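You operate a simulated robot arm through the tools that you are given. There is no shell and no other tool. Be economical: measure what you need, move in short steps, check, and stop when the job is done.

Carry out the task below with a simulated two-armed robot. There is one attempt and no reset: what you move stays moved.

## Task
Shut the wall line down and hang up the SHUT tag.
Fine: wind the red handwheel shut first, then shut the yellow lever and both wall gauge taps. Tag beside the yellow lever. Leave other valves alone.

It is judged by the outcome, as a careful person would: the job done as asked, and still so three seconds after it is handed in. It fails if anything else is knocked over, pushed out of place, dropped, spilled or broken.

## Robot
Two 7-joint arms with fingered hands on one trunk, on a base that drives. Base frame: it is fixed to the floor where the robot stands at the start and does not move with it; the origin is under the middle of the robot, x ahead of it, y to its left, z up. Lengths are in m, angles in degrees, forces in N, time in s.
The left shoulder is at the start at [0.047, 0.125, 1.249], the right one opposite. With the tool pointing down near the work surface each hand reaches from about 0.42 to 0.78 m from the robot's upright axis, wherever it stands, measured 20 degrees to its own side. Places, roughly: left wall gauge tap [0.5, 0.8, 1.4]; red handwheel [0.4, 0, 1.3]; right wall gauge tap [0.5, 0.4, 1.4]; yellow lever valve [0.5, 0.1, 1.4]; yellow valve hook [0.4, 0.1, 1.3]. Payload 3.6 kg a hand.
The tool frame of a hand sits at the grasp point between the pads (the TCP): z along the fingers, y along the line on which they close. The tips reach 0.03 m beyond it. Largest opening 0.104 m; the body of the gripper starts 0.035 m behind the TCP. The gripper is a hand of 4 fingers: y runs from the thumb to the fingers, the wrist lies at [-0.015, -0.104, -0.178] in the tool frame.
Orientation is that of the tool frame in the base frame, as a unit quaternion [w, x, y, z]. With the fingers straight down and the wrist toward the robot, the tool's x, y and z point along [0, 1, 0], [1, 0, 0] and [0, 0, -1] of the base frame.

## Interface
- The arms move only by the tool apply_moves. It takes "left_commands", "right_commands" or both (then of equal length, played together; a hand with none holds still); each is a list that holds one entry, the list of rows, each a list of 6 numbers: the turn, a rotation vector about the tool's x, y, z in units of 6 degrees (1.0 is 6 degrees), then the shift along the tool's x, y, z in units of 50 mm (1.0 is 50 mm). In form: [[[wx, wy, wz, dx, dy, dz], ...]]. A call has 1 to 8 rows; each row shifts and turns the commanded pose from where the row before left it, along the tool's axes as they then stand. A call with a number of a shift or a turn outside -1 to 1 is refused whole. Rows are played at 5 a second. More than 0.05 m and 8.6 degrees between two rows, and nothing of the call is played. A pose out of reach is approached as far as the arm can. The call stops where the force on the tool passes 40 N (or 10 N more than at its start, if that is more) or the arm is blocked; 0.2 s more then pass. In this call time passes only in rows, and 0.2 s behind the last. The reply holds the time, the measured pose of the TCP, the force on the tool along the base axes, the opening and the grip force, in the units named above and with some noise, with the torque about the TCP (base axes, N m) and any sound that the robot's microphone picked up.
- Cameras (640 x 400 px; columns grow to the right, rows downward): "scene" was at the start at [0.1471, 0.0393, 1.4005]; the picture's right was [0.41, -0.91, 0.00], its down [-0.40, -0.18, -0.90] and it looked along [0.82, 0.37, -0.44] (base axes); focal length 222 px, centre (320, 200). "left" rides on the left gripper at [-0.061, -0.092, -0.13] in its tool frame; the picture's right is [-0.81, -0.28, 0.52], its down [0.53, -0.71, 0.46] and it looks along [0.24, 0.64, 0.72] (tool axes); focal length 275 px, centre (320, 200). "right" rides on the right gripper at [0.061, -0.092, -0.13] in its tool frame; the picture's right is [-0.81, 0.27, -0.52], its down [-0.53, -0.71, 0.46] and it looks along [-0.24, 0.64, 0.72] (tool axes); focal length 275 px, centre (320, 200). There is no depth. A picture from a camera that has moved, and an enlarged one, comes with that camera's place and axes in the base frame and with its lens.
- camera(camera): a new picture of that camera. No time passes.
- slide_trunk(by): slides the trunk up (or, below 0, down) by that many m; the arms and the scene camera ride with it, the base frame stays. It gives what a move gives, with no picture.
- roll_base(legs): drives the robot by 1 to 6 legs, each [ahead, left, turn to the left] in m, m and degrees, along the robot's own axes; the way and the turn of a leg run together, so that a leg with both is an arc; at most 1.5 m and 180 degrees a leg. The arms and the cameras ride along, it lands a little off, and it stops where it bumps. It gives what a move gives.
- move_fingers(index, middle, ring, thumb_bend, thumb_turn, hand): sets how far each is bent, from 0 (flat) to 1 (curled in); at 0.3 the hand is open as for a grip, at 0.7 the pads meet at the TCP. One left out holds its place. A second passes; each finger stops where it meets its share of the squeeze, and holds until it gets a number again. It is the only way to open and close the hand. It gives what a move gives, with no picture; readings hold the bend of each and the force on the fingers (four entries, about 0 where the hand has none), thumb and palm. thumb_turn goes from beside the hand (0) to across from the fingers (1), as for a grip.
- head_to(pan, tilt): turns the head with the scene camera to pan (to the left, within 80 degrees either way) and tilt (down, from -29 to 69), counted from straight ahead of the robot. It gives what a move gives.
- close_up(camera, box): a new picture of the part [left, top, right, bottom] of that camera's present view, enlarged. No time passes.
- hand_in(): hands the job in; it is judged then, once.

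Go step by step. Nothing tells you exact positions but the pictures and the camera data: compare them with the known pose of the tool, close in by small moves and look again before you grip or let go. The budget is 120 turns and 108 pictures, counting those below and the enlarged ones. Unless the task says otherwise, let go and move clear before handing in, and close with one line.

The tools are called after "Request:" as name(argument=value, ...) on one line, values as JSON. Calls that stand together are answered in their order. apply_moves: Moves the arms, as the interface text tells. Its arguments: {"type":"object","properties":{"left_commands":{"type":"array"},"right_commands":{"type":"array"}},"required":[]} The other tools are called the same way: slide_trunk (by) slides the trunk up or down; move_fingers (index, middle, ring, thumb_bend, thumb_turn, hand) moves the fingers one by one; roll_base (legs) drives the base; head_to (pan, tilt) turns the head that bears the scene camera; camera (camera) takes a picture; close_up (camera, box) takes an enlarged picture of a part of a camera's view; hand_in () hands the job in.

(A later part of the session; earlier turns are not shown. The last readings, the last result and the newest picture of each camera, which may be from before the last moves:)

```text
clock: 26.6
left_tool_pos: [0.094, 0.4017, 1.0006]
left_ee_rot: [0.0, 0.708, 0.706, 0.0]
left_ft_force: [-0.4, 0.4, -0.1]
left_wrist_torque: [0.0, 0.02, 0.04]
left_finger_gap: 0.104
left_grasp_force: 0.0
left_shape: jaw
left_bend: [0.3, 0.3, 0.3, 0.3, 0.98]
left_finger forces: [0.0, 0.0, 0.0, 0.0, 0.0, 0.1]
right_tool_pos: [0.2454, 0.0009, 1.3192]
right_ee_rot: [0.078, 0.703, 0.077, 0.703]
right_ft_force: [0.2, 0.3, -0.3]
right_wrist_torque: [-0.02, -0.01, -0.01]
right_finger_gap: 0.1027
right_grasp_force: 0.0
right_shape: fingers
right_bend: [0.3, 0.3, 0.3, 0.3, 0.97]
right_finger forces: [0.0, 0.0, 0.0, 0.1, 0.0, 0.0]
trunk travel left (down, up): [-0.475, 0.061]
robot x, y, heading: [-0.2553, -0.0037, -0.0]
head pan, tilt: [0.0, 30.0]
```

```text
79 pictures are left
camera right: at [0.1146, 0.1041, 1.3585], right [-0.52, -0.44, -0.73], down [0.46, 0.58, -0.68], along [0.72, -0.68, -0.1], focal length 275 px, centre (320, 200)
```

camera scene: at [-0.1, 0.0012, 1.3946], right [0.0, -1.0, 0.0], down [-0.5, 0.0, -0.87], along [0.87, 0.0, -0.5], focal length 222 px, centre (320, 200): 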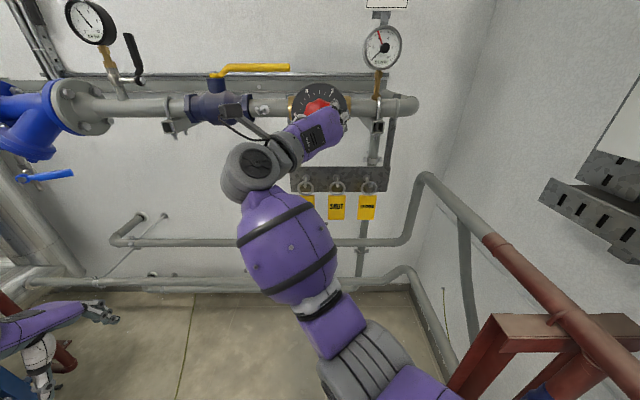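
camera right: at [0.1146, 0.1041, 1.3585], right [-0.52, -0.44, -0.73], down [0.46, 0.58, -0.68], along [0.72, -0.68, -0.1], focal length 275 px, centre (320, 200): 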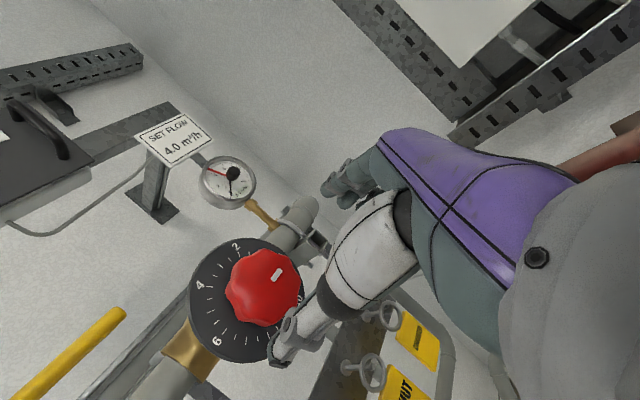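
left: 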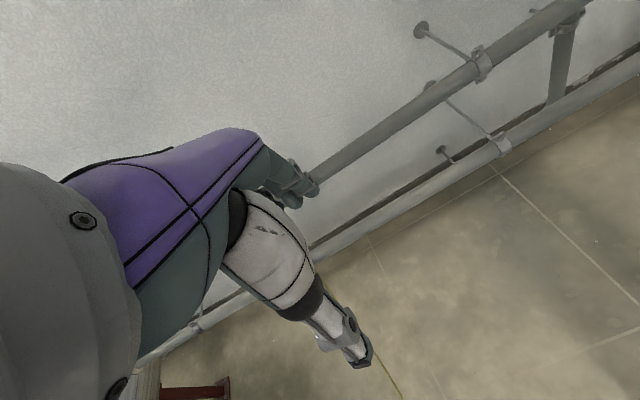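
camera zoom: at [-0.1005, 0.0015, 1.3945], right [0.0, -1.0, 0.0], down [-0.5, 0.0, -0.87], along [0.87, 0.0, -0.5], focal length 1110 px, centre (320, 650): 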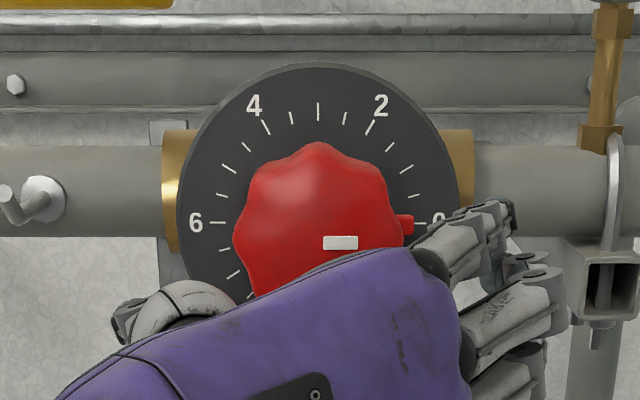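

The pointer sits at 0, so the handwheel is shut. I'll bring the right hand back out of the way before working the yellow lever with the left.

Request:
apply_moves(right_commands=[[[0, 0, -1, 0, 0, -0.2], [0, 0, -1, 0, 0, -0.2], [0, 0, -1, 0, 0, -0.2], [0, 0, -1, 0, 0, 0], [0, 0, -1, 0, 0, 0], [0, 0, -1, 0, 0, 0], [0, 0, -1, 0, 0, 0], [0, 0, -1, 0, 0, 0]]])

Request:
apply_moves(right_commands=[[[0, 0, -1, 0, 0, 0], [0, 0, -1, 0, 0, 0], [0, 0, -1, 0, 0, 0], [0, 0, -1, 0, 0, 0], [0, 0, -1, 0, 0, 0], [0, 0, -1, -0.5, 0, 0], [0, 0, -1, -0.5, 0, 0], [0, 0, -1, -0.5, 0, 0]]])

Request:
apply_moves(right_commands=[[[0, 0, -1, 0, -0.5, 0], [0, 0, -1, 0, -0.5, 0], [0, 0, -1, 0, -0.5, 0], [0, 0, -1, 0, -0.5, 0], [0, 0, -1, 0, -0.5, 0]]])

Request:
camera(camera="scene")

```text
clock: 28.4
left_tool_pos: [0.0944, 0.4018, 0.9993]
left_ee_rot: [0.0, 0.708, 0.707, 0.0]
left_ft_force: [-0.4, 0.3, -0.3]
left_wrist_torque: [-0.03, 0.0, 0.02]
left_finger_gap: 0.1036
left_grasp_force: 0.0
left_shape: jaw
left_bend: [0.3, 0.3, 0.3, 0.3, 0.98]
left_finger forces: [0.0, 0.0, 0.0, 0.0, 0.0, 0.0]
right_tool_pos: [0.2178, 0.0001, 1.3184]
right_ee_rot: [0.359, 0.611, 0.356, 0.609]
right_ft_force: [0.1, 0.0, 0.5]
right_wrist_torque: [-0.02, -0.01, 0.0]
right_finger_gap: 0.103
right_grasp_force: 0.1
right_shape: fingers
right_bend: [0.3, 0.3, 0.3, 0.3, 0.97]
right_finger forces: [0.0, 0.0, 0.0, 0.0, 0.0, 0.1]
trunk travel left (down, up): [-0.475, 0.061]
robot x, y, heading: [-0.2528, 0.0022, -0.0]
head pan, tilt: [0.0, 30.0]
```

```text
clock: 30.2
left_tool_pos: [0.0949, 0.4022, 1.0001]
left_ee_rot: [0.0, 0.708, 0.706, 0.001]
left_ft_force: [-0.1, -0.2, 0.5]
left_wrist_torque: [-0.04, 0.01, -0.02]
left_finger_gap: 0.1036
left_grasp_force: 0.1
left_shape: jaw
left_bend: [0.3, 0.3, 0.3, 0.3, 0.98]
left_finger forces: [0.0, 0.0, 0.1, 0.1, 0.1, 0.0]
right_tool_pos: [0.2181, -0.075, 1.3268]
right_ee_rot: [0.575, 0.413, 0.574, 0.411]
right_ft_force: [-0.7, -0.8, -0.1]
right_wrist_torque: [0.05, -0.03, 0.03]
right_finger_gap: 0.1027
right_grasp_force: 0.1
right_shape: fingers
right_bend: [0.3, 0.3, 0.3, 0.3, 0.97]
right_finger forces: [0.0, 0.0, 0.0, 0.0, 0.0, 0.0]
trunk travel left (down, up): [-0.475, 0.061]
robot x, y, heading: [-0.2549, 0.0025, -0.1]
head pan, tilt: [0.0, 30.0]
```

```text
clock: 31.6
left_tool_pos: [0.0922, 0.4088, 1.0033]
left_ee_rot: [0.004, 0.706, 0.709, 0.002]
left_ft_force: [-1.0, -0.6, 1.0]
left_wrist_torque: [0.02, -0.07, 0.04]
left_finger_gap: 0.1039
left_grasp_force: 0.1
left_shape: jaw
left_bend: [0.3, 0.3, 0.3, 0.3, 0.98]
left_finger forces: [0.1, 0.0, 0.0, 0.0, 0.0, 0.0]
right_tool_pos: [0.2143, -0.1157, 1.2361]
right_ee_rot: [0.647, 0.278, 0.644, 0.299]
right_ft_force: [-1.9, -0.5, 0.2]
right_wrist_torque: [-0.01, -0.01, -0.01]
right_finger_gap: 0.1028
right_grasp_force: 0.2
right_shape: fingers
right_bend: [0.3, 0.3, 0.3, 0.3, 0.97]
right_finger forces: [0.0, 0.1, 0.1, 0.0, 0.0, 0.0]
trunk travel left (down, up): [-0.475, 0.061]
robot x, y, heading: [-0.2546, 0.0044, 0.4]
head pan, tilt: [0.0, 30.0]
stopped in row 5 (right hand): the arm was blocked; the commanded pose is now the measured one
```

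```text
78 pictures are left
camera scene: at [-0.1034, 0.0076, 1.3967], right [0.0, -1.0, 0.0], down [-0.5, 0.0, -0.87], along [0.87, 0.0, -0.5], focal length 222 px, centre (320, 200)
```

scene: 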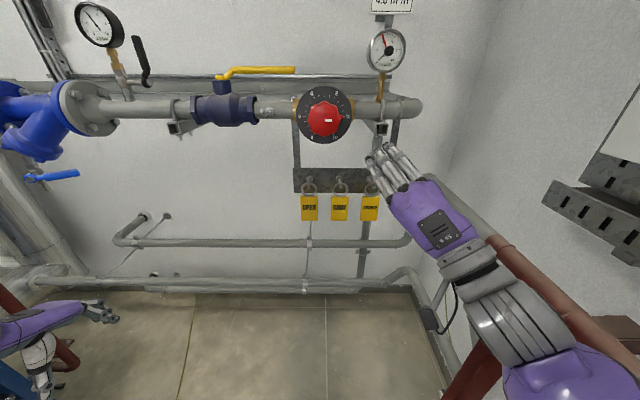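

The right arm bumped something, probably the elbow against something at the right. I'll undo the last bit and look right.

Request:
apply_moves(right_commands=[[[0, 0, 1, 0, 0.5, 0], [0, 0, 0, 0, 0.5, 0]]])

Request:
head_to(pan=-65, tilt=35)

Request:
camera(camera="scene")

```text
clock: 32.2
left_tool_pos: [0.0957, 0.4057, 1.0011]
left_ee_rot: [0.0, 0.706, 0.708, 0.0]
left_ft_force: [-0.4, -0.4, 1.0]
left_wrist_torque: [0.0, 0.02, -0.02]
left_finger_gap: 0.1039
left_grasp_force: 0.0
left_shape: jaw
left_bend: [0.3, 0.3, 0.3, 0.3, 0.98]
left_finger forces: [0.1, 0.0, 0.0, 0.1, 0.0, 0.0]
right_tool_pos: [0.2171, -0.0884, 1.2701]
right_ee_rot: [0.629, 0.312, 0.632, 0.328]
right_ft_force: [0.7, -0.2, -0.3]
right_wrist_torque: [0.02, 0.02, 0.0]
right_finger_gap: 0.1028
right_grasp_force: 0.1
right_shape: fingers
right_bend: [0.3, 0.3, 0.3, 0.3, 0.97]
right_finger forces: [0.0, 0.1, 0.0, 0.0, 0.0, 0.1]
trunk travel left (down, up): [-0.475, 0.061]
robot x, y, heading: [-0.2539, 0.0023, 0.2]
head pan, tilt: [0.0, 30.0]
```

```text
clock: 33.6
left_tool_pos: [0.0955, 0.4052, 0.9995]
left_ee_rot: [0.0, 0.706, 0.708, 0.0]
left_ft_force: [0.2, -0.1, 0.1]
left_wrist_torque: [-0.02, 0.01, 0.02]
left_finger_gap: 0.1035
left_grasp_force: 0.1
left_shape: jaw
left_bend: [0.3, 0.3, 0.3, 0.3, 0.98]
left_finger forces: [0.0, 0.0, 0.0, 0.1, 0.1, 0.1]
right_tool_pos: [0.218, -0.089, 1.2692]
right_ee_rot: [0.629, 0.312, 0.632, 0.329]
right_ft_force: [0.1, 0.1, 0.4]
right_wrist_torque: [0.01, -0.01, -0.03]
right_finger_gap: 0.103
right_grasp_force: 0.1
right_shape: fingers
right_bend: [0.3, 0.3, 0.3, 0.3, 0.97]
right_finger forces: [0.1, 0.0, 0.0, 0.0, 0.1, 0.1]
trunk travel left (down, up): [-0.475, 0.061]
robot x, y, heading: [-0.2501, 0.0022, 0.4]
head pan, tilt: [-65.0, 35.0]
```

```text
77 pictures are left
camera scene: at [-0.1508, -0.0758, 1.3866], right [-0.9, -0.43, 0.0], down [-0.24, 0.52, -0.82], along [0.35, -0.74, -0.57], focal length 222 px, centre (320, 200)
```

scene: 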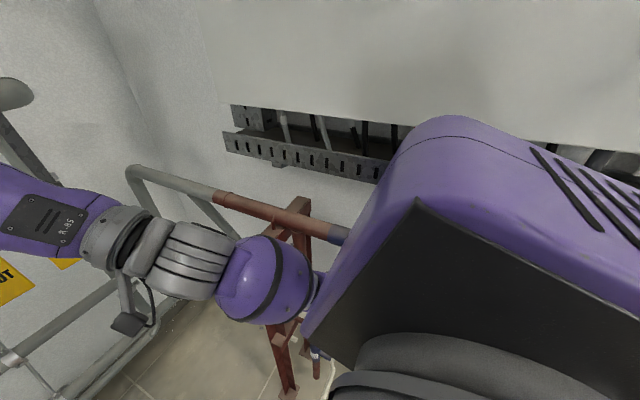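

The right elbow is near a brown rail, and nothing has moved. I'll shift the base left 0.1 m and look at the lever from there.

Request:
roll_base(legs=[[0, 0.1, 0]])

Request:
head_to(pan=12, tilt=15)

Request:
camera(camera="scene")

Request:
close_up(camera="scene", box=[220, 90, 420, 215])

```text
clock: 35.1
left_tool_pos: [0.0941, 0.5043, 0.9996]
left_ee_rot: [0.0, 0.706, 0.708, 0.0]
left_ft_force: [0.7, 0.6, -0.6]
left_wrist_torque: [0.03, -0.01, -0.02]
left_finger_gap: 0.1037
left_grasp_force: 0.1
left_shape: jaw
left_bend: [0.3, 0.3, 0.3, 0.3, 0.98]
left_finger forces: [0.1, 0.0, 0.1, 0.1, 0.0, 0.0]
right_tool_pos: [0.218, 0.0112, 1.2695]
right_ee_rot: [0.628, 0.312, 0.632, 0.33]
right_ft_force: [-0.2, 0.9, 0.5]
right_wrist_torque: [-0.02, -0.03, 0.03]
right_finger_gap: 0.1028
right_grasp_force: 0.1
right_shape: fingers
right_bend: [0.3, 0.3, 0.3, 0.3, 0.97]
right_finger forces: [0.1, 0.0, 0.0, 0.1, 0.0, 0.0]
trunk travel left (down, up): [-0.475, 0.061]
robot x, y, heading: [-0.2542, 0.1026, 0.1]
head pan, tilt: [-65.0, 35.0]
```

```text
clock: 36.6
left_tool_pos: [0.095, 0.5058, 1.0]
left_ee_rot: [0.0, 0.706, 0.709, 0.0]
left_ft_force: [0.5, 0.7, 0.2]
left_wrist_torque: [-0.01, -0.01, -0.02]
left_finger_gap: 0.1038
left_grasp_force: 0.1
left_shape: jaw
left_bend: [0.3, 0.3, 0.3, 0.3, 0.98]
left_finger forces: [0.1, 0.0, 0.0, 0.0, 0.0, 0.2]
right_tool_pos: [0.2178, 0.0101, 1.2708]
right_ee_rot: [0.628, 0.312, 0.632, 0.33]
right_ft_force: [-0.7, 0.5, 0.2]
right_wrist_torque: [-0.02, -0.03, -0.02]
right_finger_gap: 0.103
right_grasp_force: 0.1
right_shape: fingers
right_bend: [0.3, 0.3, 0.3, 0.3, 0.97]
right_finger forces: [0.1, 0.0, 0.0, 0.1, 0.0, 0.0]
trunk travel left (down, up): [-0.475, 0.061]
robot x, y, heading: [-0.2504, 0.1021, 0.3]
head pan, tilt: [12.0, 15.0]
```

```text
76 pictures are left
camera scene: at [-0.0974, 0.1223, 1.4186], right [0.21, -0.98, 0.0], down [-0.25, -0.05, -0.97], along [0.94, 0.2, -0.26], focal length 222 px, centre (320, 200)
```

scene: 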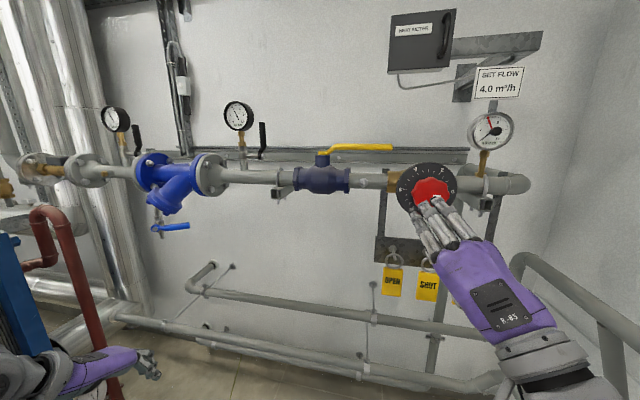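

```text
3.20 times, centred on (320, 152) of scene
camera zoom: at [-0.0974, 0.1223, 1.4186], right [0.21, -0.98, 0.0], down [-0.25, -0.05, -0.97], along [0.94, 0.2, -0.26], focal length 711 px, centre (320, 352)
```

zoom: 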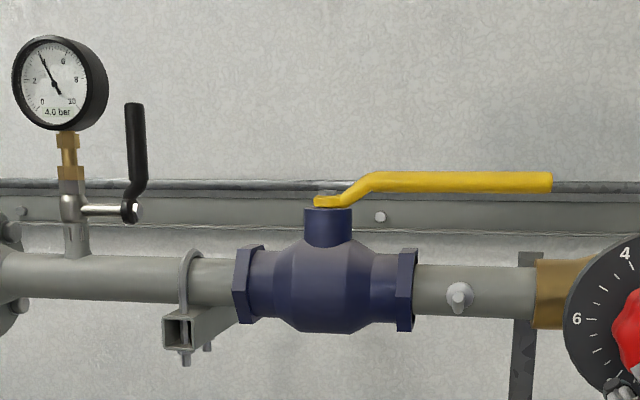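

The lever bar lies at x≈0.475, z≈1.403, from the pivot at y≈0.235 to the tip at y≈0.066; the pipe is about 0.067 m below it. I'll bring the left hand up with the fingers angled down-forward and pre-shape the grip.

Request:
apply_moves(left_commands=[[[-1, 0, 0, 0, 0.45, -0.85], [-1, 0, 0, 0, 0.45, -0.85], [-1, 0, 0, 0, 0.45, -0.85], [-1, 0, 0, 0, 0.45, -0.85], [-1, 0, 0, 0, 0.45, -0.85], [0, 0, 0, 0, 0.6, -0.57], [0, 0, 0, 0, 0.6, -0.57], [0, 0, 0, 0, 0.6, -0.57]]])

Request:
apply_moves(left_commands=[[[0, 0, 0, -0.5, 0.6, -0.57], [0, 0, 0, -0.5, 0.6, -0.57], [0, 0, 0, -0.9, 0, 0], [0, 0, 0, -0.9, 0, 0], [0, 0, 0, -0.9, 0, 0], [0, 0, 0, -0.9, 0, 0], [0, 0, 0, -0.9, 0, 0]]])

Request:
move_fingers(hand="left", index=0.42, middle=0.42, ring=0.42, thumb_bend=0.42)

Request:
camera(camera="scene")

Request:
camera(camera="left")

```text
clock: 38.4
left_tool_pos: [0.1962, 0.5047, 1.3492]
left_ee_rot: [0.182, 0.681, 0.685, 0.184]
left_ft_force: [0.3, 0.3, -0.5]
left_wrist_torque: [-0.03, 0.01, -0.02]
left_finger_gap: 0.1036
left_grasp_force: 0.0
left_shape: jaw
left_bend: [0.3, 0.3, 0.3, 0.3, 0.98]
left_finger forces: [0.0, 0.0, 0.0, 0.0, 0.0, 0.0]
right_tool_pos: [0.2169, 0.0099, 1.2711]
right_ee_rot: [0.629, 0.313, 0.631, 0.33]
right_ft_force: [0.8, -0.2, 0.3]
right_wrist_torque: [0.02, -0.01, 0.03]
right_finger_gap: 0.1029
right_grasp_force: 0.1
right_shape: fingers
right_bend: [0.3, 0.3, 0.3, 0.3, 0.97]
right_finger forces: [0.1, 0.0, 0.1, 0.0, 0.1, 0.0]
trunk travel left (down, up): [-0.475, 0.061]
robot x, y, heading: [-0.252, 0.1019, 0.2]
head pan, tilt: [12.0, 15.0]
```

```text
clock: 40.0
left_tool_pos: [0.2197, 0.2291, 1.425]
left_ee_rot: [0.182, 0.681, 0.685, 0.183]
left_ft_force: [0.5, -0.7, 0.5]
left_wrist_torque: [-0.02, 0.0, -0.02]
left_finger_gap: 0.1037
left_grasp_force: 0.0
left_shape: jaw
left_bend: [0.3, 0.3, 0.3, 0.3, 0.98]
left_finger forces: [0.0, 0.0, 0.0, 0.0, 0.0, 0.0]
right_tool_pos: [0.2173, 0.0096, 1.2701]
right_ee_rot: [0.628, 0.314, 0.631, 0.33]
right_ft_force: [-0.3, -0.5, 0.8]
right_wrist_torque: [-0.01, -0.02, 0.01]
right_finger_gap: 0.1027
right_grasp_force: 0.1
right_shape: fingers
right_bend: [0.3, 0.3, 0.3, 0.3, 0.97]
right_finger forces: [0.0, 0.1, 0.0, 0.1, 0.1, 0.0]
trunk travel left (down, up): [-0.475, 0.061]
robot x, y, heading: [-0.2515, 0.0987, 0.4]
head pan, tilt: [12.0, 15.0]
```

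```text
clock: 41.0
left_tool_pos: [0.2193, 0.2305, 1.4264]
left_ee_rot: [0.183, 0.682, 0.684, 0.184]
left_ft_force: [0.4, -0.1, 0.3]
left_wrist_torque: [0.03, 0.01, -0.01]
left_finger_gap: 0.0732
left_grasp_force: 0.1
left_shape: fingers
left_bend: [0.42, 0.42, 0.42, 0.42, 0.98]
left_finger forces: [0.0, 0.1, 0.0, 0.0, 0.1, 0.1]
right_tool_pos: [0.2172, 0.0115, 1.2701]
right_ee_rot: [0.628, 0.312, 0.632, 0.33]
right_ft_force: [0.0, -0.8, 0.7]
right_wrist_torque: [-0.01, 0.01, -0.01]
right_finger_gap: 0.1029
right_grasp_force: 0.1
right_shape: fingers
right_bend: [0.3, 0.3, 0.3, 0.3, 0.97]
right_finger forces: [0.0, 0.0, 0.1, 0.0, 0.1, 0.1]
trunk travel left (down, up): [-0.475, 0.061]
robot x, y, heading: [-0.2524, 0.1012, 0.1]
head pan, tilt: [12.0, 15.0]
```

```text
74 pictures are left
camera scene: at [-0.0974, 0.1223, 1.4186], right [0.21, -0.98, 0.0], down [-0.25, -0.05, -0.97], along [0.94, 0.2, -0.26], focal length 222 px, centre (320, 200)
```

scene: 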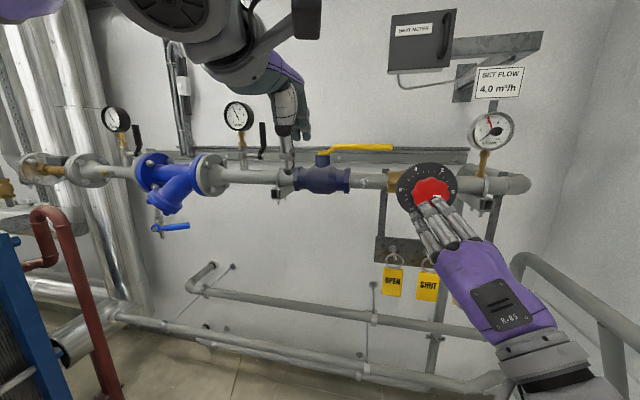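

```text
73 pictures are left
camera left: at [0.0748, 0.1676, 1.4922], right [0.02, -0.81, -0.59], down [-0.39, 0.53, -0.75], along [0.92, 0.25, -0.3], focal length 275 px, centre (320, 200)
```

left: 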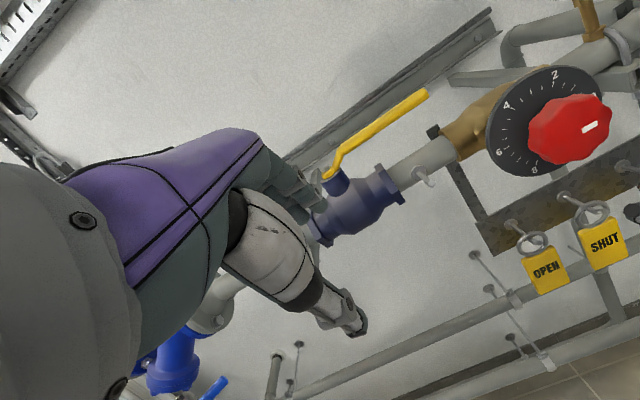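

I'll move over the lever tip end, keeping the fingers above it, then check.

Request:
apply_moves(left_commands=[[[0, 0, 0, 0, 0.5, -0.86], [0, 0, 0, -0.43, 0.8, 0.3], [0, 0, 0, -0.43, 0.8, 0.35], [0, 0, 0, -0.43, 0.8, 0.4], [0, 0, 0, -0.43, 0.8, 0.4], [0, 0, 0, -0.43, 0.8, 0.45], [0, 0, 0, -0.43, 0.45, 0.3]]])

Request:
camera(camera="scene")

Request:
camera(camera="left")

```text
refused: row 6 steps farther than a row can; nothing moved
```

```text
72 pictures are left
camera scene: at [-0.0974, 0.1223, 1.4186], right [0.21, -0.98, 0.0], down [-0.25, -0.05, -0.97], along [0.94, 0.2, -0.26], focal length 222 px, centre (320, 200)
```

scene: 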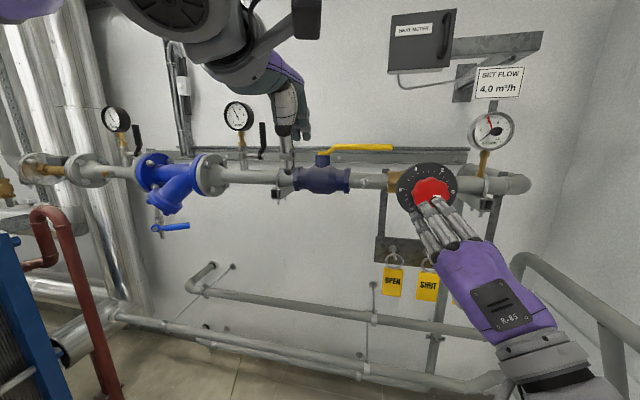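

```text
71 pictures are left
camera left: at [0.0748, 0.1676, 1.4922], right [0.02, -0.81, -0.59], down [-0.39, 0.53, -0.75], along [0.92, 0.25, -0.3], focal length 275 px, centre (320, 200)
```

left: 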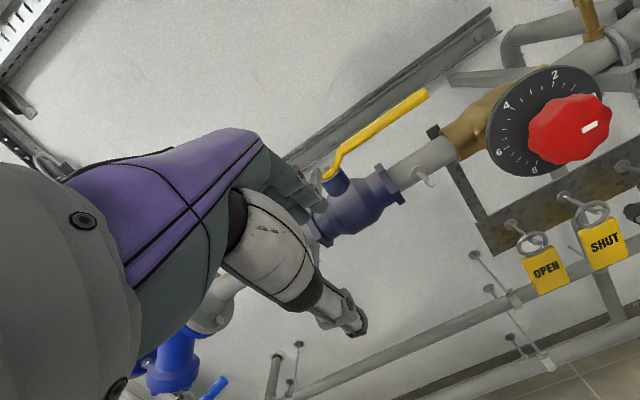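

One row was a bit too long, so I'll resend within the limit.

Request:
apply_moves(left_commands=[[[0, 0, 0, 0, 0.49, -0.85], [0, 0, 0, -0.43, 0.74, 0.43], [0, 0, 0, -0.43, 0.74, 0.43], [0, 0, 0, -0.43, 0.74, 0.43], [0, 0, 0, -0.43, 0.74, 0.43], [0, 0, 0, -0.43, 0.74, 0.43], [0, 0, 0, -0.43, 0.74, 0.43]]])

Request:
camera(camera="scene")

Request:
camera(camera="left")

```text
clock: 42.6
left_tool_pos: [0.2947, 0.2032, 1.4748]
left_ee_rot: [0.183, 0.682, 0.684, 0.184]
left_ft_force: [-0.3, -0.9, 0.2]
left_wrist_torque: [0.0, -0.04, 0.01]
left_finger_gap: 0.0733
left_grasp_force: 0.0
left_shape: fingers
left_bend: [0.42, 0.42, 0.42, 0.42, 0.98]
left_finger forces: [0.0, 0.1, 0.0, 0.0, 0.0, 0.0]
left hand out of reach, approached as far as the arm can: row 3, 4, 5, 6, 7
right_tool_pos: [0.2172, 0.0109, 1.27]
right_ee_rot: [0.629, 0.312, 0.632, 0.329]
right_ft_force: [0.1, 0.4, 0.2]
right_wrist_torque: [-0.02, -0.01, -0.01]
right_finger_gap: 0.1029
right_grasp_force: 0.1
right_shape: fingers
right_bend: [0.3, 0.3, 0.3, 0.3, 0.97]
right_finger forces: [0.1, 0.0, 0.1, 0.0, 0.0, 0.0]
trunk travel left (down, up): [-0.475, 0.061]
robot x, y, heading: [-0.2529, 0.0995, 0.2]
head pan, tilt: [12.0, 15.0]
```

```text
70 pictures are left
camera scene: at [-0.0972, 0.1223, 1.4186], right [0.21, -0.98, 0.0], down [-0.25, -0.05, -0.97], along [0.94, 0.2, -0.26], focal length 222 px, centre (320, 200)
```

scene: 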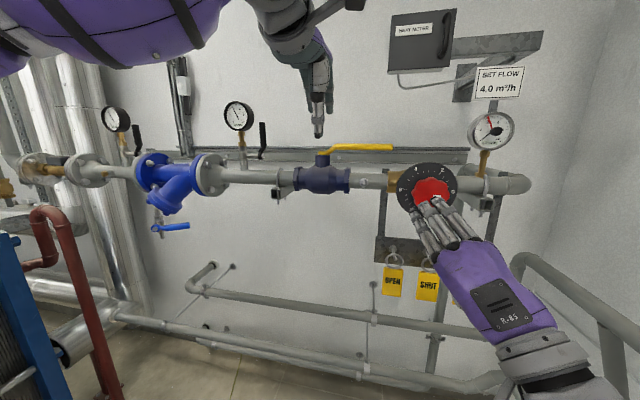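

```text
69 pictures are left
camera left: at [0.1499, 0.1425, 1.5412], right [0.02, -0.81, -0.59], down [-0.39, 0.53, -0.75], along [0.92, 0.25, -0.3], focal length 275 px, centre (320, 200)
```

left: 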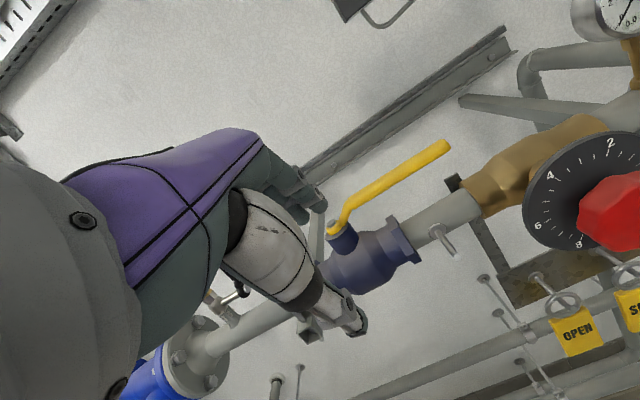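

The left arm is at full reach, so the base must go nearer. First I retract the right hand, then drive forward.

Request:
apply_moves(right_commands=[[[0, 0, 0, 0, 0, -0.8], [0, 0, 0, 0, 0, -0.8], [0, 0, 0, 0, 0, -0.8], [0, 0, 0, 0, 0, -0.8]]])

Request:
camera(camera="scene")

```text
clock: 43.6
left_tool_pos: [0.2951, 0.2047, 1.4757]
left_ee_rot: [0.183, 0.682, 0.684, 0.183]
left_ft_force: [0.3, -0.1, 0.2]
left_wrist_torque: [0.02, 0.01, 0.0]
left_finger_gap: 0.0734
left_grasp_force: 0.0
left_shape: fingers
left_bend: [0.42, 0.42, 0.42, 0.42, 0.98]
left_finger forces: [0.0, 0.0, 0.1, 0.0, 0.0, 0.1]
right_tool_pos: [0.1899, 0.0218, 1.2249]
right_ee_rot: [0.629, 0.311, 0.632, 0.33]
right_ft_force: [-0.1, -0.7, -0.3]
right_wrist_torque: [-0.03, 0.0, 0.01]
right_finger_gap: 0.103
right_grasp_force: 0.1
right_shape: fingers
right_bend: [0.3, 0.3, 0.3, 0.3, 0.97]
right_finger forces: [0.0, 0.0, 0.0, 0.0, 0.1, 0.1]
right hand out of reach, approached as far as the arm can: row 1, 2, 3, 4
trunk travel left (down, up): [-0.475, 0.061]
robot x, y, heading: [-0.2538, 0.1004, 0.3]
head pan, tilt: [12.0, 15.0]
```

```text
68 pictures are left
camera scene: at [-0.0978, 0.1224, 1.4186], right [0.21, -0.98, 0.0], down [-0.25, -0.05, -0.97], along [0.94, 0.2, -0.26], focal length 222 px, centre (320, 200)
```

scene: 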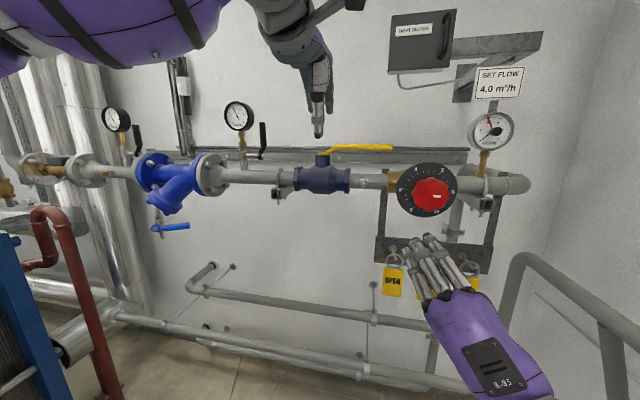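

That pose can't retract further with the fingers forward. I'll pitch the right hand down and lower it.

Request:
apply_moves(right_commands=[[[0.61, 0.78, 0, 0.24, -0.18, 0], [0.61, 0.78, 0, 0.24, -0.18, 0.03], [0.61, 0.78, 0, 0.23, -0.18, 0.06], [0.61, 0.78, 0, 0.22, -0.17, 0.09], [0.61, 0.78, 0, 0.21, -0.17, 0.12], [0.61, 0.78, 0, 0.2, -0.16, 0.15], [0.61, 0.78, 0, 0.19, -0.15, 0.18], [0.61, 0.78, 0, 0.17, -0.13, 0.2]]])

Request:
apply_moves(right_commands=[[[0.61, 0.78, 0, 0.16, -0.12, 0.22], [0.61, 0.78, 0, 0.14, -0.1, 0.24], [0.61, 0.78, 0, 0.12, -0.09, 0.26], [0.61, 0.78, 0, 0.09, -0.07, 0.27], [0.61, 0.78, 0, 0.07, -0.06, 0.28], [0.61, 0.78, 0, 0.04, -0.03, 0.3], [0.61, 0.78, 0, 0, 0, 0.3]]])

Request:
camera(camera="scene")

```text
clock: 45.4
left_tool_pos: [0.2954, 0.2054, 1.4748]
left_ee_rot: [0.183, 0.682, 0.684, 0.182]
left_ft_force: [0.9, 0.3, -0.4]
left_wrist_torque: [-0.01, 0.03, -0.01]
left_finger_gap: 0.0732
left_grasp_force: 0.1
left_shape: fingers
left_bend: [0.42, 0.42, 0.42, 0.42, 0.98]
left_finger forces: [0.0, 0.0, 0.0, 0.1, 0.0, 0.1]
right_tool_pos: [0.201, 0.0545, 1.1064]
right_ee_rot: [0.297, 0.338, 0.859, 0.244]
right_ft_force: [0.2, 0.2, -0.8]
right_wrist_torque: [0.0, -0.03, -0.04]
right_finger_gap: 0.1033
right_grasp_force: 0.1
right_shape: fingers
right_bend: [0.3, 0.3, 0.3, 0.3, 0.97]
right_finger forces: [0.0, 0.0, 0.0, 0.0, 0.0, 0.0]
right hand out of reach, approached as far as the arm can: row 1, 2
trunk travel left (down, up): [-0.475, 0.061]
robot x, y, heading: [-0.2527, 0.0991, 0.4]
head pan, tilt: [12.0, 15.0]
```

```text
clock: 47.0
left_tool_pos: [0.2942, 0.2047, 1.4751]
left_ee_rot: [0.182, 0.682, 0.684, 0.184]
left_ft_force: [-0.7, 0.0, 0.6]
left_wrist_torque: [0.01, 0.01, 0.0]
left_finger_gap: 0.0731
left_grasp_force: 0.0
left_shape: fingers
left_bend: [0.42, 0.42, 0.42, 0.42, 0.98]
left_finger forces: [0.1, 0.1, 0.1, 0.1, 0.0, 0.1]
right_tool_pos: [0.2044, 0.085, 1.0069]
right_ee_rot: [-0.037, 0.312, 0.94, 0.134]
right_ft_force: [-0.1, -0.6, 0.0]
right_wrist_torque: [0.01, 0.01, 0.01]
right_finger_gap: 0.1031
right_grasp_force: 0.0
right_shape: fingers
right_bend: [0.3, 0.3, 0.3, 0.3, 0.97]
right_finger forces: [0.0, 0.1, 0.0, 0.1, 0.0, 0.0]
trunk travel left (down, up): [-0.475, 0.061]
robot x, y, heading: [-0.2524, 0.1003, 0.2]
head pan, tilt: [12.0, 15.0]
```

```text
67 pictures are left
camera scene: at [-0.097, 0.1225, 1.4186], right [0.21, -0.98, 0.0], down [-0.25, -0.06, -0.97], along [0.94, 0.2, -0.26], focal length 222 px, centre (320, 200)
```

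scene: 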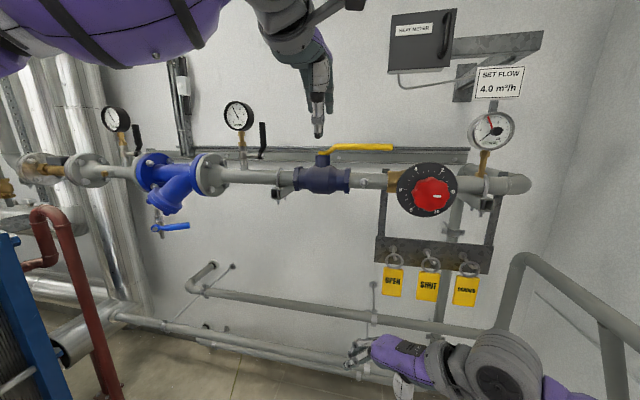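

The right hand is low and clear, and the tags are at x≈0.45. I drive 0.17 m forward.

Request:
roll_base(legs=[[0.17, 0, 0]])

Request:
camera(camera="scene")

Request:
camera(camera="left")

```text
clock: 48.5
left_tool_pos: [0.4644, 0.2065, 1.4747]
left_ee_rot: [0.182, 0.681, 0.685, 0.183]
left_ft_force: [1.3, 0.6, 0.1]
left_wrist_torque: [-0.04, 0.03, 0.01]
left_finger_gap: 0.0733
left_grasp_force: 0.0
left_shape: fingers
left_bend: [0.42, 0.42, 0.42, 0.42, 0.98]
left_finger forces: [0.0, 0.0, 0.0, 0.0, 0.0, 0.0]
right_tool_pos: [0.3747, 0.0868, 1.0065]
right_ee_rot: [-0.037, 0.311, 0.94, 0.134]
right_ft_force: [-0.4, -0.3, 1.2]
right_wrist_torque: [-0.03, 0.01, -0.01]
right_finger_gap: 0.1033
right_grasp_force: 0.0
right_shape: fingers
right_bend: [0.3, 0.3, 0.3, 0.3, 0.97]
right_finger forces: [0.1, 0.1, 0.1, 0.0, 0.1, 0.1]
trunk travel left (down, up): [-0.475, 0.061]
robot x, y, heading: [-0.0822, 0.1003, 0.4]
head pan, tilt: [12.0, 15.0]
```

```text
66 pictures are left
camera scene: at [0.0731, 0.1235, 1.4186], right [0.21, -0.98, 0.0], down [-0.25, -0.06, -0.97], along [0.94, 0.21, -0.26], focal length 222 px, centre (320, 200)
```

scene: 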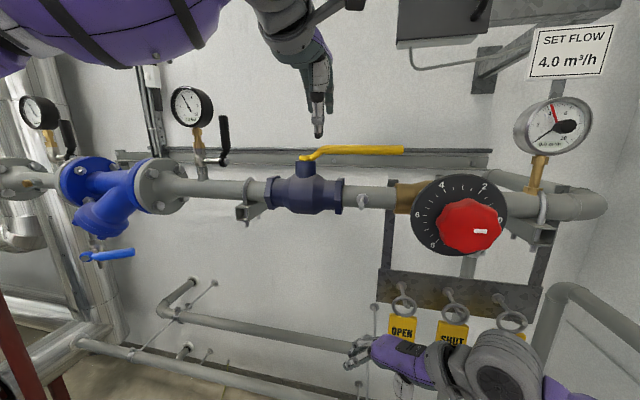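

```text
65 pictures are left
camera left: at [0.32, 0.144, 1.5412], right [0.02, -0.81, -0.59], down [-0.39, 0.53, -0.75], along [0.92, 0.25, -0.3], focal length 275 px, centre (320, 200)
```

left: 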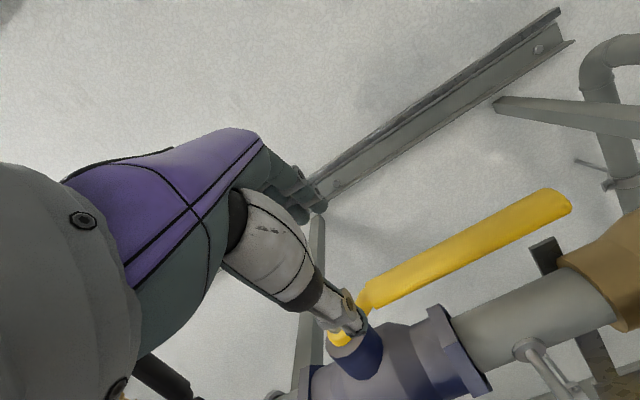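

The left camera confirms the lever at x≈0.477. I'll move to y≈0.105 and lower so that the fingers go behind and the thumb in front.

Request:
apply_moves(left_commands=[[[0, 0, 0, -0.68, 0, 0], [0, 0, 0, -0.68, 0, 0], [0, 0, 0, -0.68, 0, 0], [0, 0, 0, 0, -0.15, 0.42], [0, 0, 0, 0, -0.15, 0.42], [0, 0, 0, 0, -0.14, 0.4]]])

Request:
camera(camera="left")

Request:
close_up(camera="scene", box=[260, 60, 460, 220])

```text
clock: 49.9
left_tool_pos: [0.4776, 0.2063, 1.4119]
left_ee_rot: [0.183, 0.68, 0.686, 0.183]
left_ft_force: [0.4, -0.6, -1.0]
left_wrist_torque: [-0.01, -0.02, -0.04]
left_finger_gap: 0.0734
left_grasp_force: 0.0
left_shape: fingers
left_bend: [0.42, 0.42, 0.42, 0.42, 0.98]
left_finger forces: [0.0, 0.0, 0.0, 0.0, 0.0, 0.1]
left hand out of reach, approached as far as the arm can: row 1, 2, 3
right_tool_pos: [0.3743, 0.0875, 1.0069]
right_ee_rot: [-0.037, 0.312, 0.94, 0.134]
right_ft_force: [0.3, -0.3, -0.7]
right_wrist_torque: [0.02, -0.02, 0.0]
right_finger_gap: 0.103
right_grasp_force: 0.1
right_shape: fingers
right_bend: [0.3, 0.3, 0.3, 0.3, 0.97]
right_finger forces: [0.0, 0.0, 0.0, 0.0, 0.1, 0.1]
trunk travel left (down, up): [-0.475, 0.061]
robot x, y, heading: [-0.081, 0.1026, 0.3]
head pan, tilt: [12.0, 15.0]
```

```text
64 pictures are left
camera left: at [0.3324, 0.1441, 1.4782], right [0.03, -0.81, -0.58], down [-0.39, 0.53, -0.75], along [0.92, 0.25, -0.31], focal length 275 px, centre (320, 200)
```

left: 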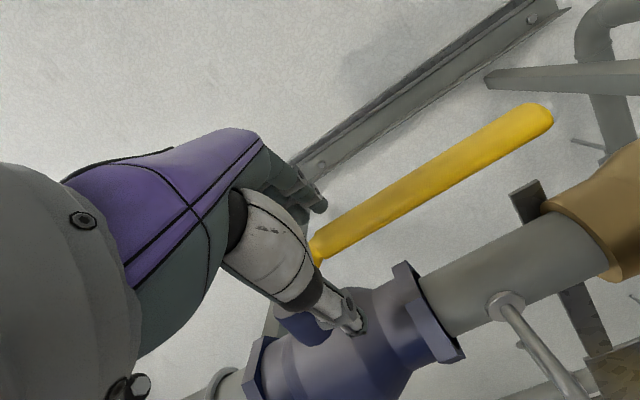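

```text
2.50 times, centred on (360, 140) of scene
camera zoom: at [0.0728, 0.1234, 1.4186], right [0.21, -0.98, 0.0], down [-0.25, -0.06, -0.97], along [0.94, 0.21, -0.26], focal length 555 px, centre (220, 350)
```

zoom: 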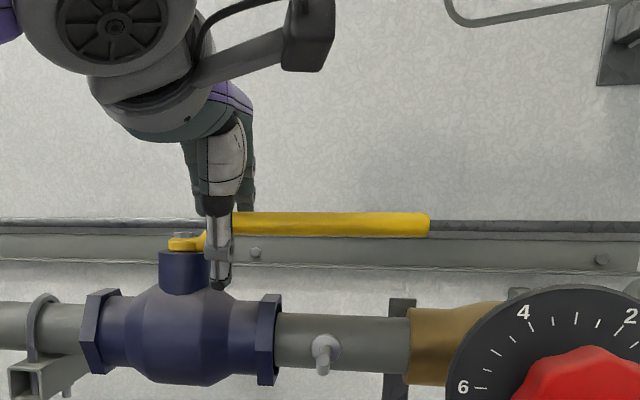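

The left arm can't reach further right from here. I'll lift it off, lower the right hand, and shift the base 0.1 m right.

Request:
apply_moves(left_commands=[[[0, 0, 0, 0, 0.15, -0.42], [0, 0, 0, 0, 0.15, -0.42], [0, 0, 0, 0, 0.14, -0.4]]], right_commands=[[[0, 0, 0, 0, 0, 0.7], [0, 0, 0, 0, 0, 0.7], [0, 0, 0, 0, 0, 0.7]]])

Request:
roll_base(legs=[[-0.01, -0.1, 0]])

Request:
camera(camera="left")

Request:
camera(camera="scene")

```text
clock: 50.7
left_tool_pos: [0.4642, 0.2063, 1.4744]
left_ee_rot: [0.183, 0.681, 0.685, 0.184]
left_ft_force: [-0.6, -0.2, 0.6]
left_wrist_torque: [0.01, 0.01, 0.03]
left_finger_gap: 0.0731
left_grasp_force: 0.1
left_shape: fingers
left_bend: [0.42, 0.42, 0.42, 0.42, 0.98]
left_finger forces: [0.0, 0.1, 0.0, 0.1, 0.1, 0.0]
right_tool_pos: [0.3746, 0.1149, 0.9054]
right_ee_rot: [-0.037, 0.311, 0.94, 0.135]
right_ft_force: [-0.3, -0.5, -0.3]
right_wrist_torque: [0.01, 0.01, 0.01]
right_finger_gap: 0.103
right_grasp_force: 0.1
right_shape: fingers
right_bend: [0.3, 0.3, 0.3, 0.3, 0.97]
right_finger forces: [0.0, 0.0, 0.0, 0.1, 0.1, 0.0]
trunk travel left (down, up): [-0.475, 0.061]
robot x, y, heading: [-0.0838, 0.101, 0.0]
head pan, tilt: [12.0, 15.0]
```

```text
clock: 51.9
left_tool_pos: [0.4559, 0.167, 1.4748]
left_ee_rot: [0.185, 0.677, 0.689, 0.181]
left_ft_force: [-0.2, 0.0, -0.4]
left_wrist_torque: [0.0, -0.04, 0.0]
left_finger_gap: 0.0733
left_grasp_force: 0.1
left_shape: fingers
left_bend: [0.42, 0.42, 0.42, 0.42, 0.98]
left_finger forces: [0.0, 0.0, 0.0, 0.1, 0.0, 0.0]
right_tool_pos: [0.3582, 0.0999, 0.9143]
right_ee_rot: [-0.049, 0.294, 0.943, 0.152]
right_ft_force: [-0.4, -0.2, 0.4]
right_wrist_torque: [0.01, 0.0, 0.02]
right_finger_gap: 0.1031
right_grasp_force: 0.1
right_shape: fingers
right_bend: [0.3, 0.3, 0.3, 0.3, 0.98]
right_finger forces: [0.0, 0.0, 0.0, 0.0, 0.0, 0.1]
trunk travel left (down, up): [-0.475, 0.061]
robot x, y, heading: [-0.0894, 0.0442, 1.1]
head pan, tilt: [12.0, 15.0]
stopped in leg 1: the robot was blocked; the commanded pose is now the measured one
```

```text
62 pictures are left
camera left: at [0.3111, 0.1049, 1.5418], right [0.03, -0.82, -0.58], down [-0.4, 0.52, -0.76], along [0.92, 0.25, -0.31], focal length 275 px, centre (320, 200)
```

left: 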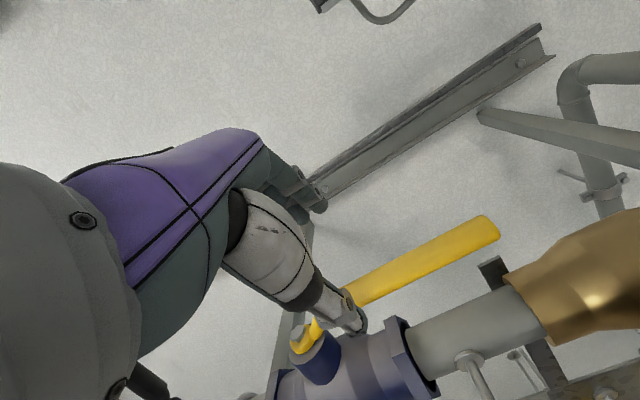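

```text
61 pictures are left
camera scene: at [0.0646, 0.0814, 1.4187], right [0.22, -0.98, 0.01], down [-0.25, -0.07, -0.97], along [0.94, 0.21, -0.26], focal length 222 px, centre (320, 200)
```

scene: 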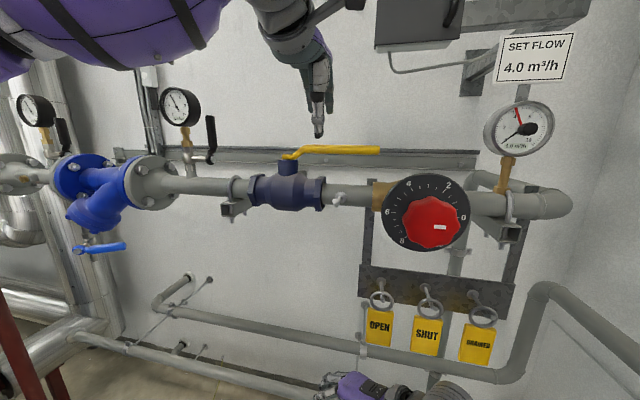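

The right elbow met the rail, but the base has shifted 0.055 m, which is enough to grip the lever around y≈0.15. I'll back off the rail slightly and lower the left hand onto the lever.

Request:
roll_base(legs=[[0, 0.012, -1]])

Request:
apply_moves(left_commands=[[[0, 0, 0, -0.3, 0, 0], [0, 0, 0, -0.3, 0, 0], [0, 0, 0, 0, -0.1, 0.44], [0, 0, 0, 0, -0.1, 0.44], [0, 0, 0, 0, -0.1, 0.44]]])

Request:
camera(camera="left")

Request:
close_up(camera="scene", box=[220, 60, 420, 220])

```text
clock: 52.7
left_tool_pos: [0.4664, 0.1631, 1.4722]
left_ee_rot: [0.183, 0.684, 0.683, 0.179]
left_ft_force: [0.6, 0.9, 0.2]
left_wrist_torque: [-0.01, -0.01, 0.0]
left_finger_gap: 0.0732
left_grasp_force: 0.0
left_shape: fingers
left_bend: [0.42, 0.42, 0.42, 0.42, 0.98]
left_finger forces: [0.0, 0.0, 0.1, 0.0, 0.0, 0.1]
right_tool_pos: [0.3657, 0.0925, 0.9114]
right_ee_rot: [-0.048, 0.305, 0.939, 0.149]
right_ft_force: [-0.1, 0.7, -0.8]
right_wrist_torque: [0.03, -0.02, 0.0]
right_finger_gap: 0.1029
right_grasp_force: 0.1
right_shape: fingers
right_bend: [0.3, 0.3, 0.3, 0.3, 0.98]
right_finger forces: [0.1, 0.1, 0.1, 0.0, 0.0, 0.1]
trunk travel left (down, up): [-0.475, 0.061]
robot x, y, heading: [-0.0876, 0.0544, -0.3]
head pan, tilt: [12.0, 15.0]
```

```text
clock: 53.9
left_tool_pos: [0.4854, 0.1599, 1.4094]
left_ee_rot: [0.185, 0.684, 0.682, 0.18]
left_ft_force: [0.7, -0.1, 0.4]
left_wrist_torque: [0.01, 0.01, -0.01]
left_finger_gap: 0.0733
left_grasp_force: 0.1
left_shape: fingers
left_bend: [0.42, 0.42, 0.42, 0.42, 0.98]
left_finger forces: [0.0, 0.0, 0.0, 0.0, 0.0, 0.1]
left hand out of reach, approached as far as the arm can: row 1, 2
right_tool_pos: [0.3651, 0.093, 0.9116]
right_ee_rot: [-0.047, 0.304, 0.939, 0.151]
right_ft_force: [0.0, -0.4, 0.1]
right_wrist_torque: [-0.04, -0.01, 0.02]
right_finger_gap: 0.1034
right_grasp_force: 0.1
right_shape: fingers
right_bend: [0.3, 0.3, 0.3, 0.3, 0.98]
right_finger forces: [0.0, 0.0, 0.1, 0.1, 0.0, 0.0]
trunk travel left (down, up): [-0.475, 0.061]
robot x, y, heading: [-0.0863, 0.0551, -0.3]
head pan, tilt: [12.0, 15.0]
```

```text
60 pictures are left
camera left: at [0.34, 0.0992, 1.4766], right [0.02, -0.81, -0.58], down [-0.39, 0.53, -0.75], along [0.92, 0.24, -0.31], focal length 275 px, centre (320, 200)
```

left: 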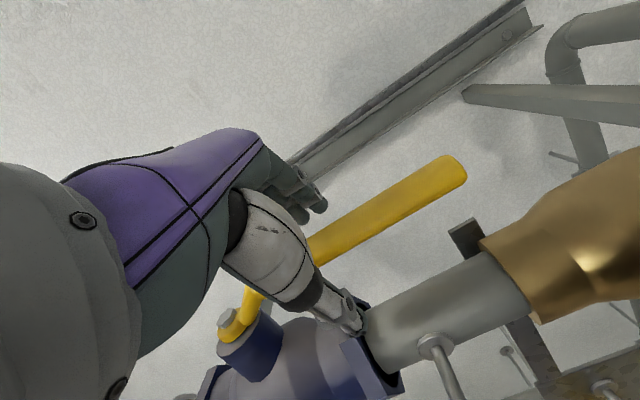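

```text
2.50 times, centred on (320, 140) of scene
camera zoom: at [0.0728, 0.0825, 1.4179], right [0.2, -0.98, 0.0], down [-0.26, -0.06, -0.96], along [0.94, 0.2, -0.26], focal length 555 px, centre (320, 350)
```

zoom: 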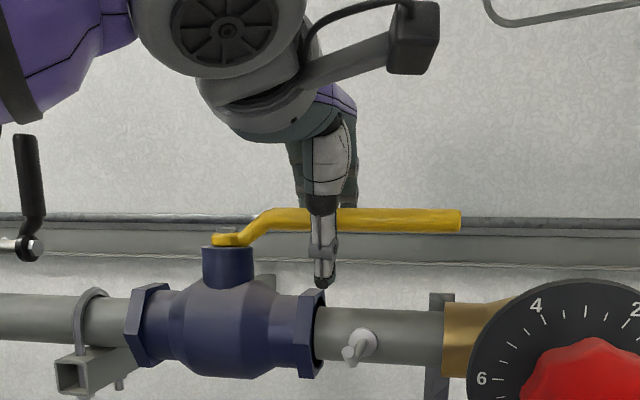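

The fingers are behind the lever at about 0.075 m from its pivot. I'll swing the thumb aside so it won't jam, then hook the lever toward me, yawing the hand along the arc.

Request:
move_fingers(hand="left", index=0.5, middle=0.5, ring=0.5, thumb_bend=0.1, thumb_turn=0.5)

Request:
apply_moves(left_commands=[[[0, -0.5, 0.86, 0, -0.26, -0.15], [0, -0.5, 0.86, 0, -0.26, -0.15], [0, -0.5, 0.86, 0, -0.26, -0.15], [0, -0.5, 0.86, 0, -0.26, -0.15]]])

Request:
camera(camera="left")

Request:
camera(camera="scene")

```text
clock: 54.9
left_tool_pos: [0.4854, 0.1598, 1.4093]
left_ee_rot: [0.184, 0.684, 0.683, 0.179]
left_ft_force: [-0.2, -0.5, -0.7]
left_wrist_torque: [-0.02, 0.0, -0.02]
left_finger_gap: 0.1123
left_grasp_force: 0.1
left_shape: fingers
left_bend: [0.5, 0.5, 0.5, 0.1, 0.48]
left_finger forces: [0.1, 0.0, 0.1, 0.0, 0.1, 0.0]
right_tool_pos: [0.3649, 0.0945, 0.9104]
right_ee_rot: [-0.049, 0.303, 0.94, 0.151]
right_ft_force: [-0.2, -0.1, 0.4]
right_wrist_torque: [-0.02, 0.0, -0.01]
right_finger_gap: 0.1029
right_grasp_force: 0.1
right_shape: fingers
right_bend: [0.3, 0.3, 0.3, 0.3, 0.98]
right_finger forces: [0.0, 0.0, 0.1, 0.0, 0.1, 0.0]
trunk travel left (down, up): [-0.475, 0.061]
robot x, y, heading: [-0.0852, 0.0574, 0.1]
head pan, tilt: [12.0, 15.0]
```

```text
clock: 55.9
left_tool_pos: [0.4283, 0.1706, 1.4086]
left_ee_rot: [0.219, 0.81, 0.527, 0.137]
left_ft_force: [16.3, 1.7, 1.2]
left_wrist_torque: [-0.05, 0.0, 0.26]
left_finger_gap: 0.1219
left_grasp_force: 7.7
left_shape: fingers
left_bend: [0.42, 0.48, 0.47, 0.1, 0.48]
left_finger forces: [7.3, 2.8, 4.1, 0.1, 0.1, 0.0]
right_tool_pos: [0.3665, 0.0922, 0.9095]
right_ee_rot: [-0.048, 0.305, 0.939, 0.15]
right_ft_force: [-0.9, -0.5, 0.4]
right_wrist_torque: [0.01, 0.05, 0.02]
right_finger_gap: 0.1032
right_grasp_force: 0.0
right_shape: fingers
right_bend: [0.3, 0.3, 0.3, 0.3, 0.98]
right_finger forces: [0.0, 0.0, 0.1, 0.1, 0.0, 0.1]
trunk travel left (down, up): [-0.475, 0.061]
robot x, y, heading: [-0.0857, 0.0562, -0.2]
head pan, tilt: [12.0, 15.0]
```

```text
58 pictures are left
camera left: at [0.2703, 0.1735, 1.4758], right [-0.31, -0.75, -0.58], down [-0.14, 0.64, -0.75], along [0.94, -0.16, -0.31], focal length 275 px, centre (320, 200)
```

left: 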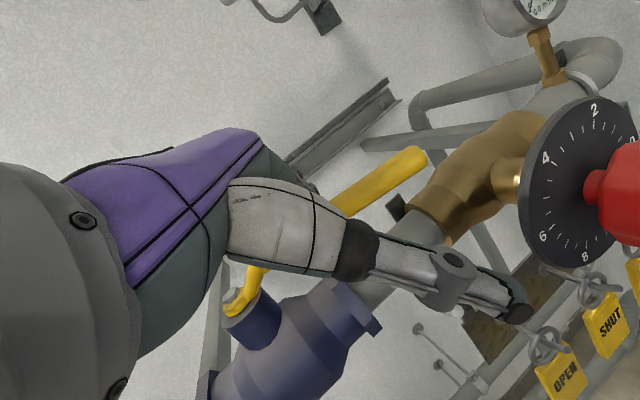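

```text
57 pictures are left
camera scene: at [0.0735, 0.083, 1.4177], right [0.2, -0.98, 0.0], down [-0.26, -0.06, -0.96], along [0.94, 0.2, -0.26], focal length 222 px, centre (320, 200)
```

scene: 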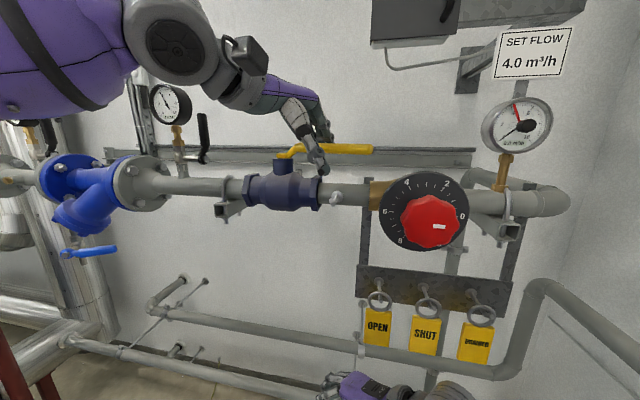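

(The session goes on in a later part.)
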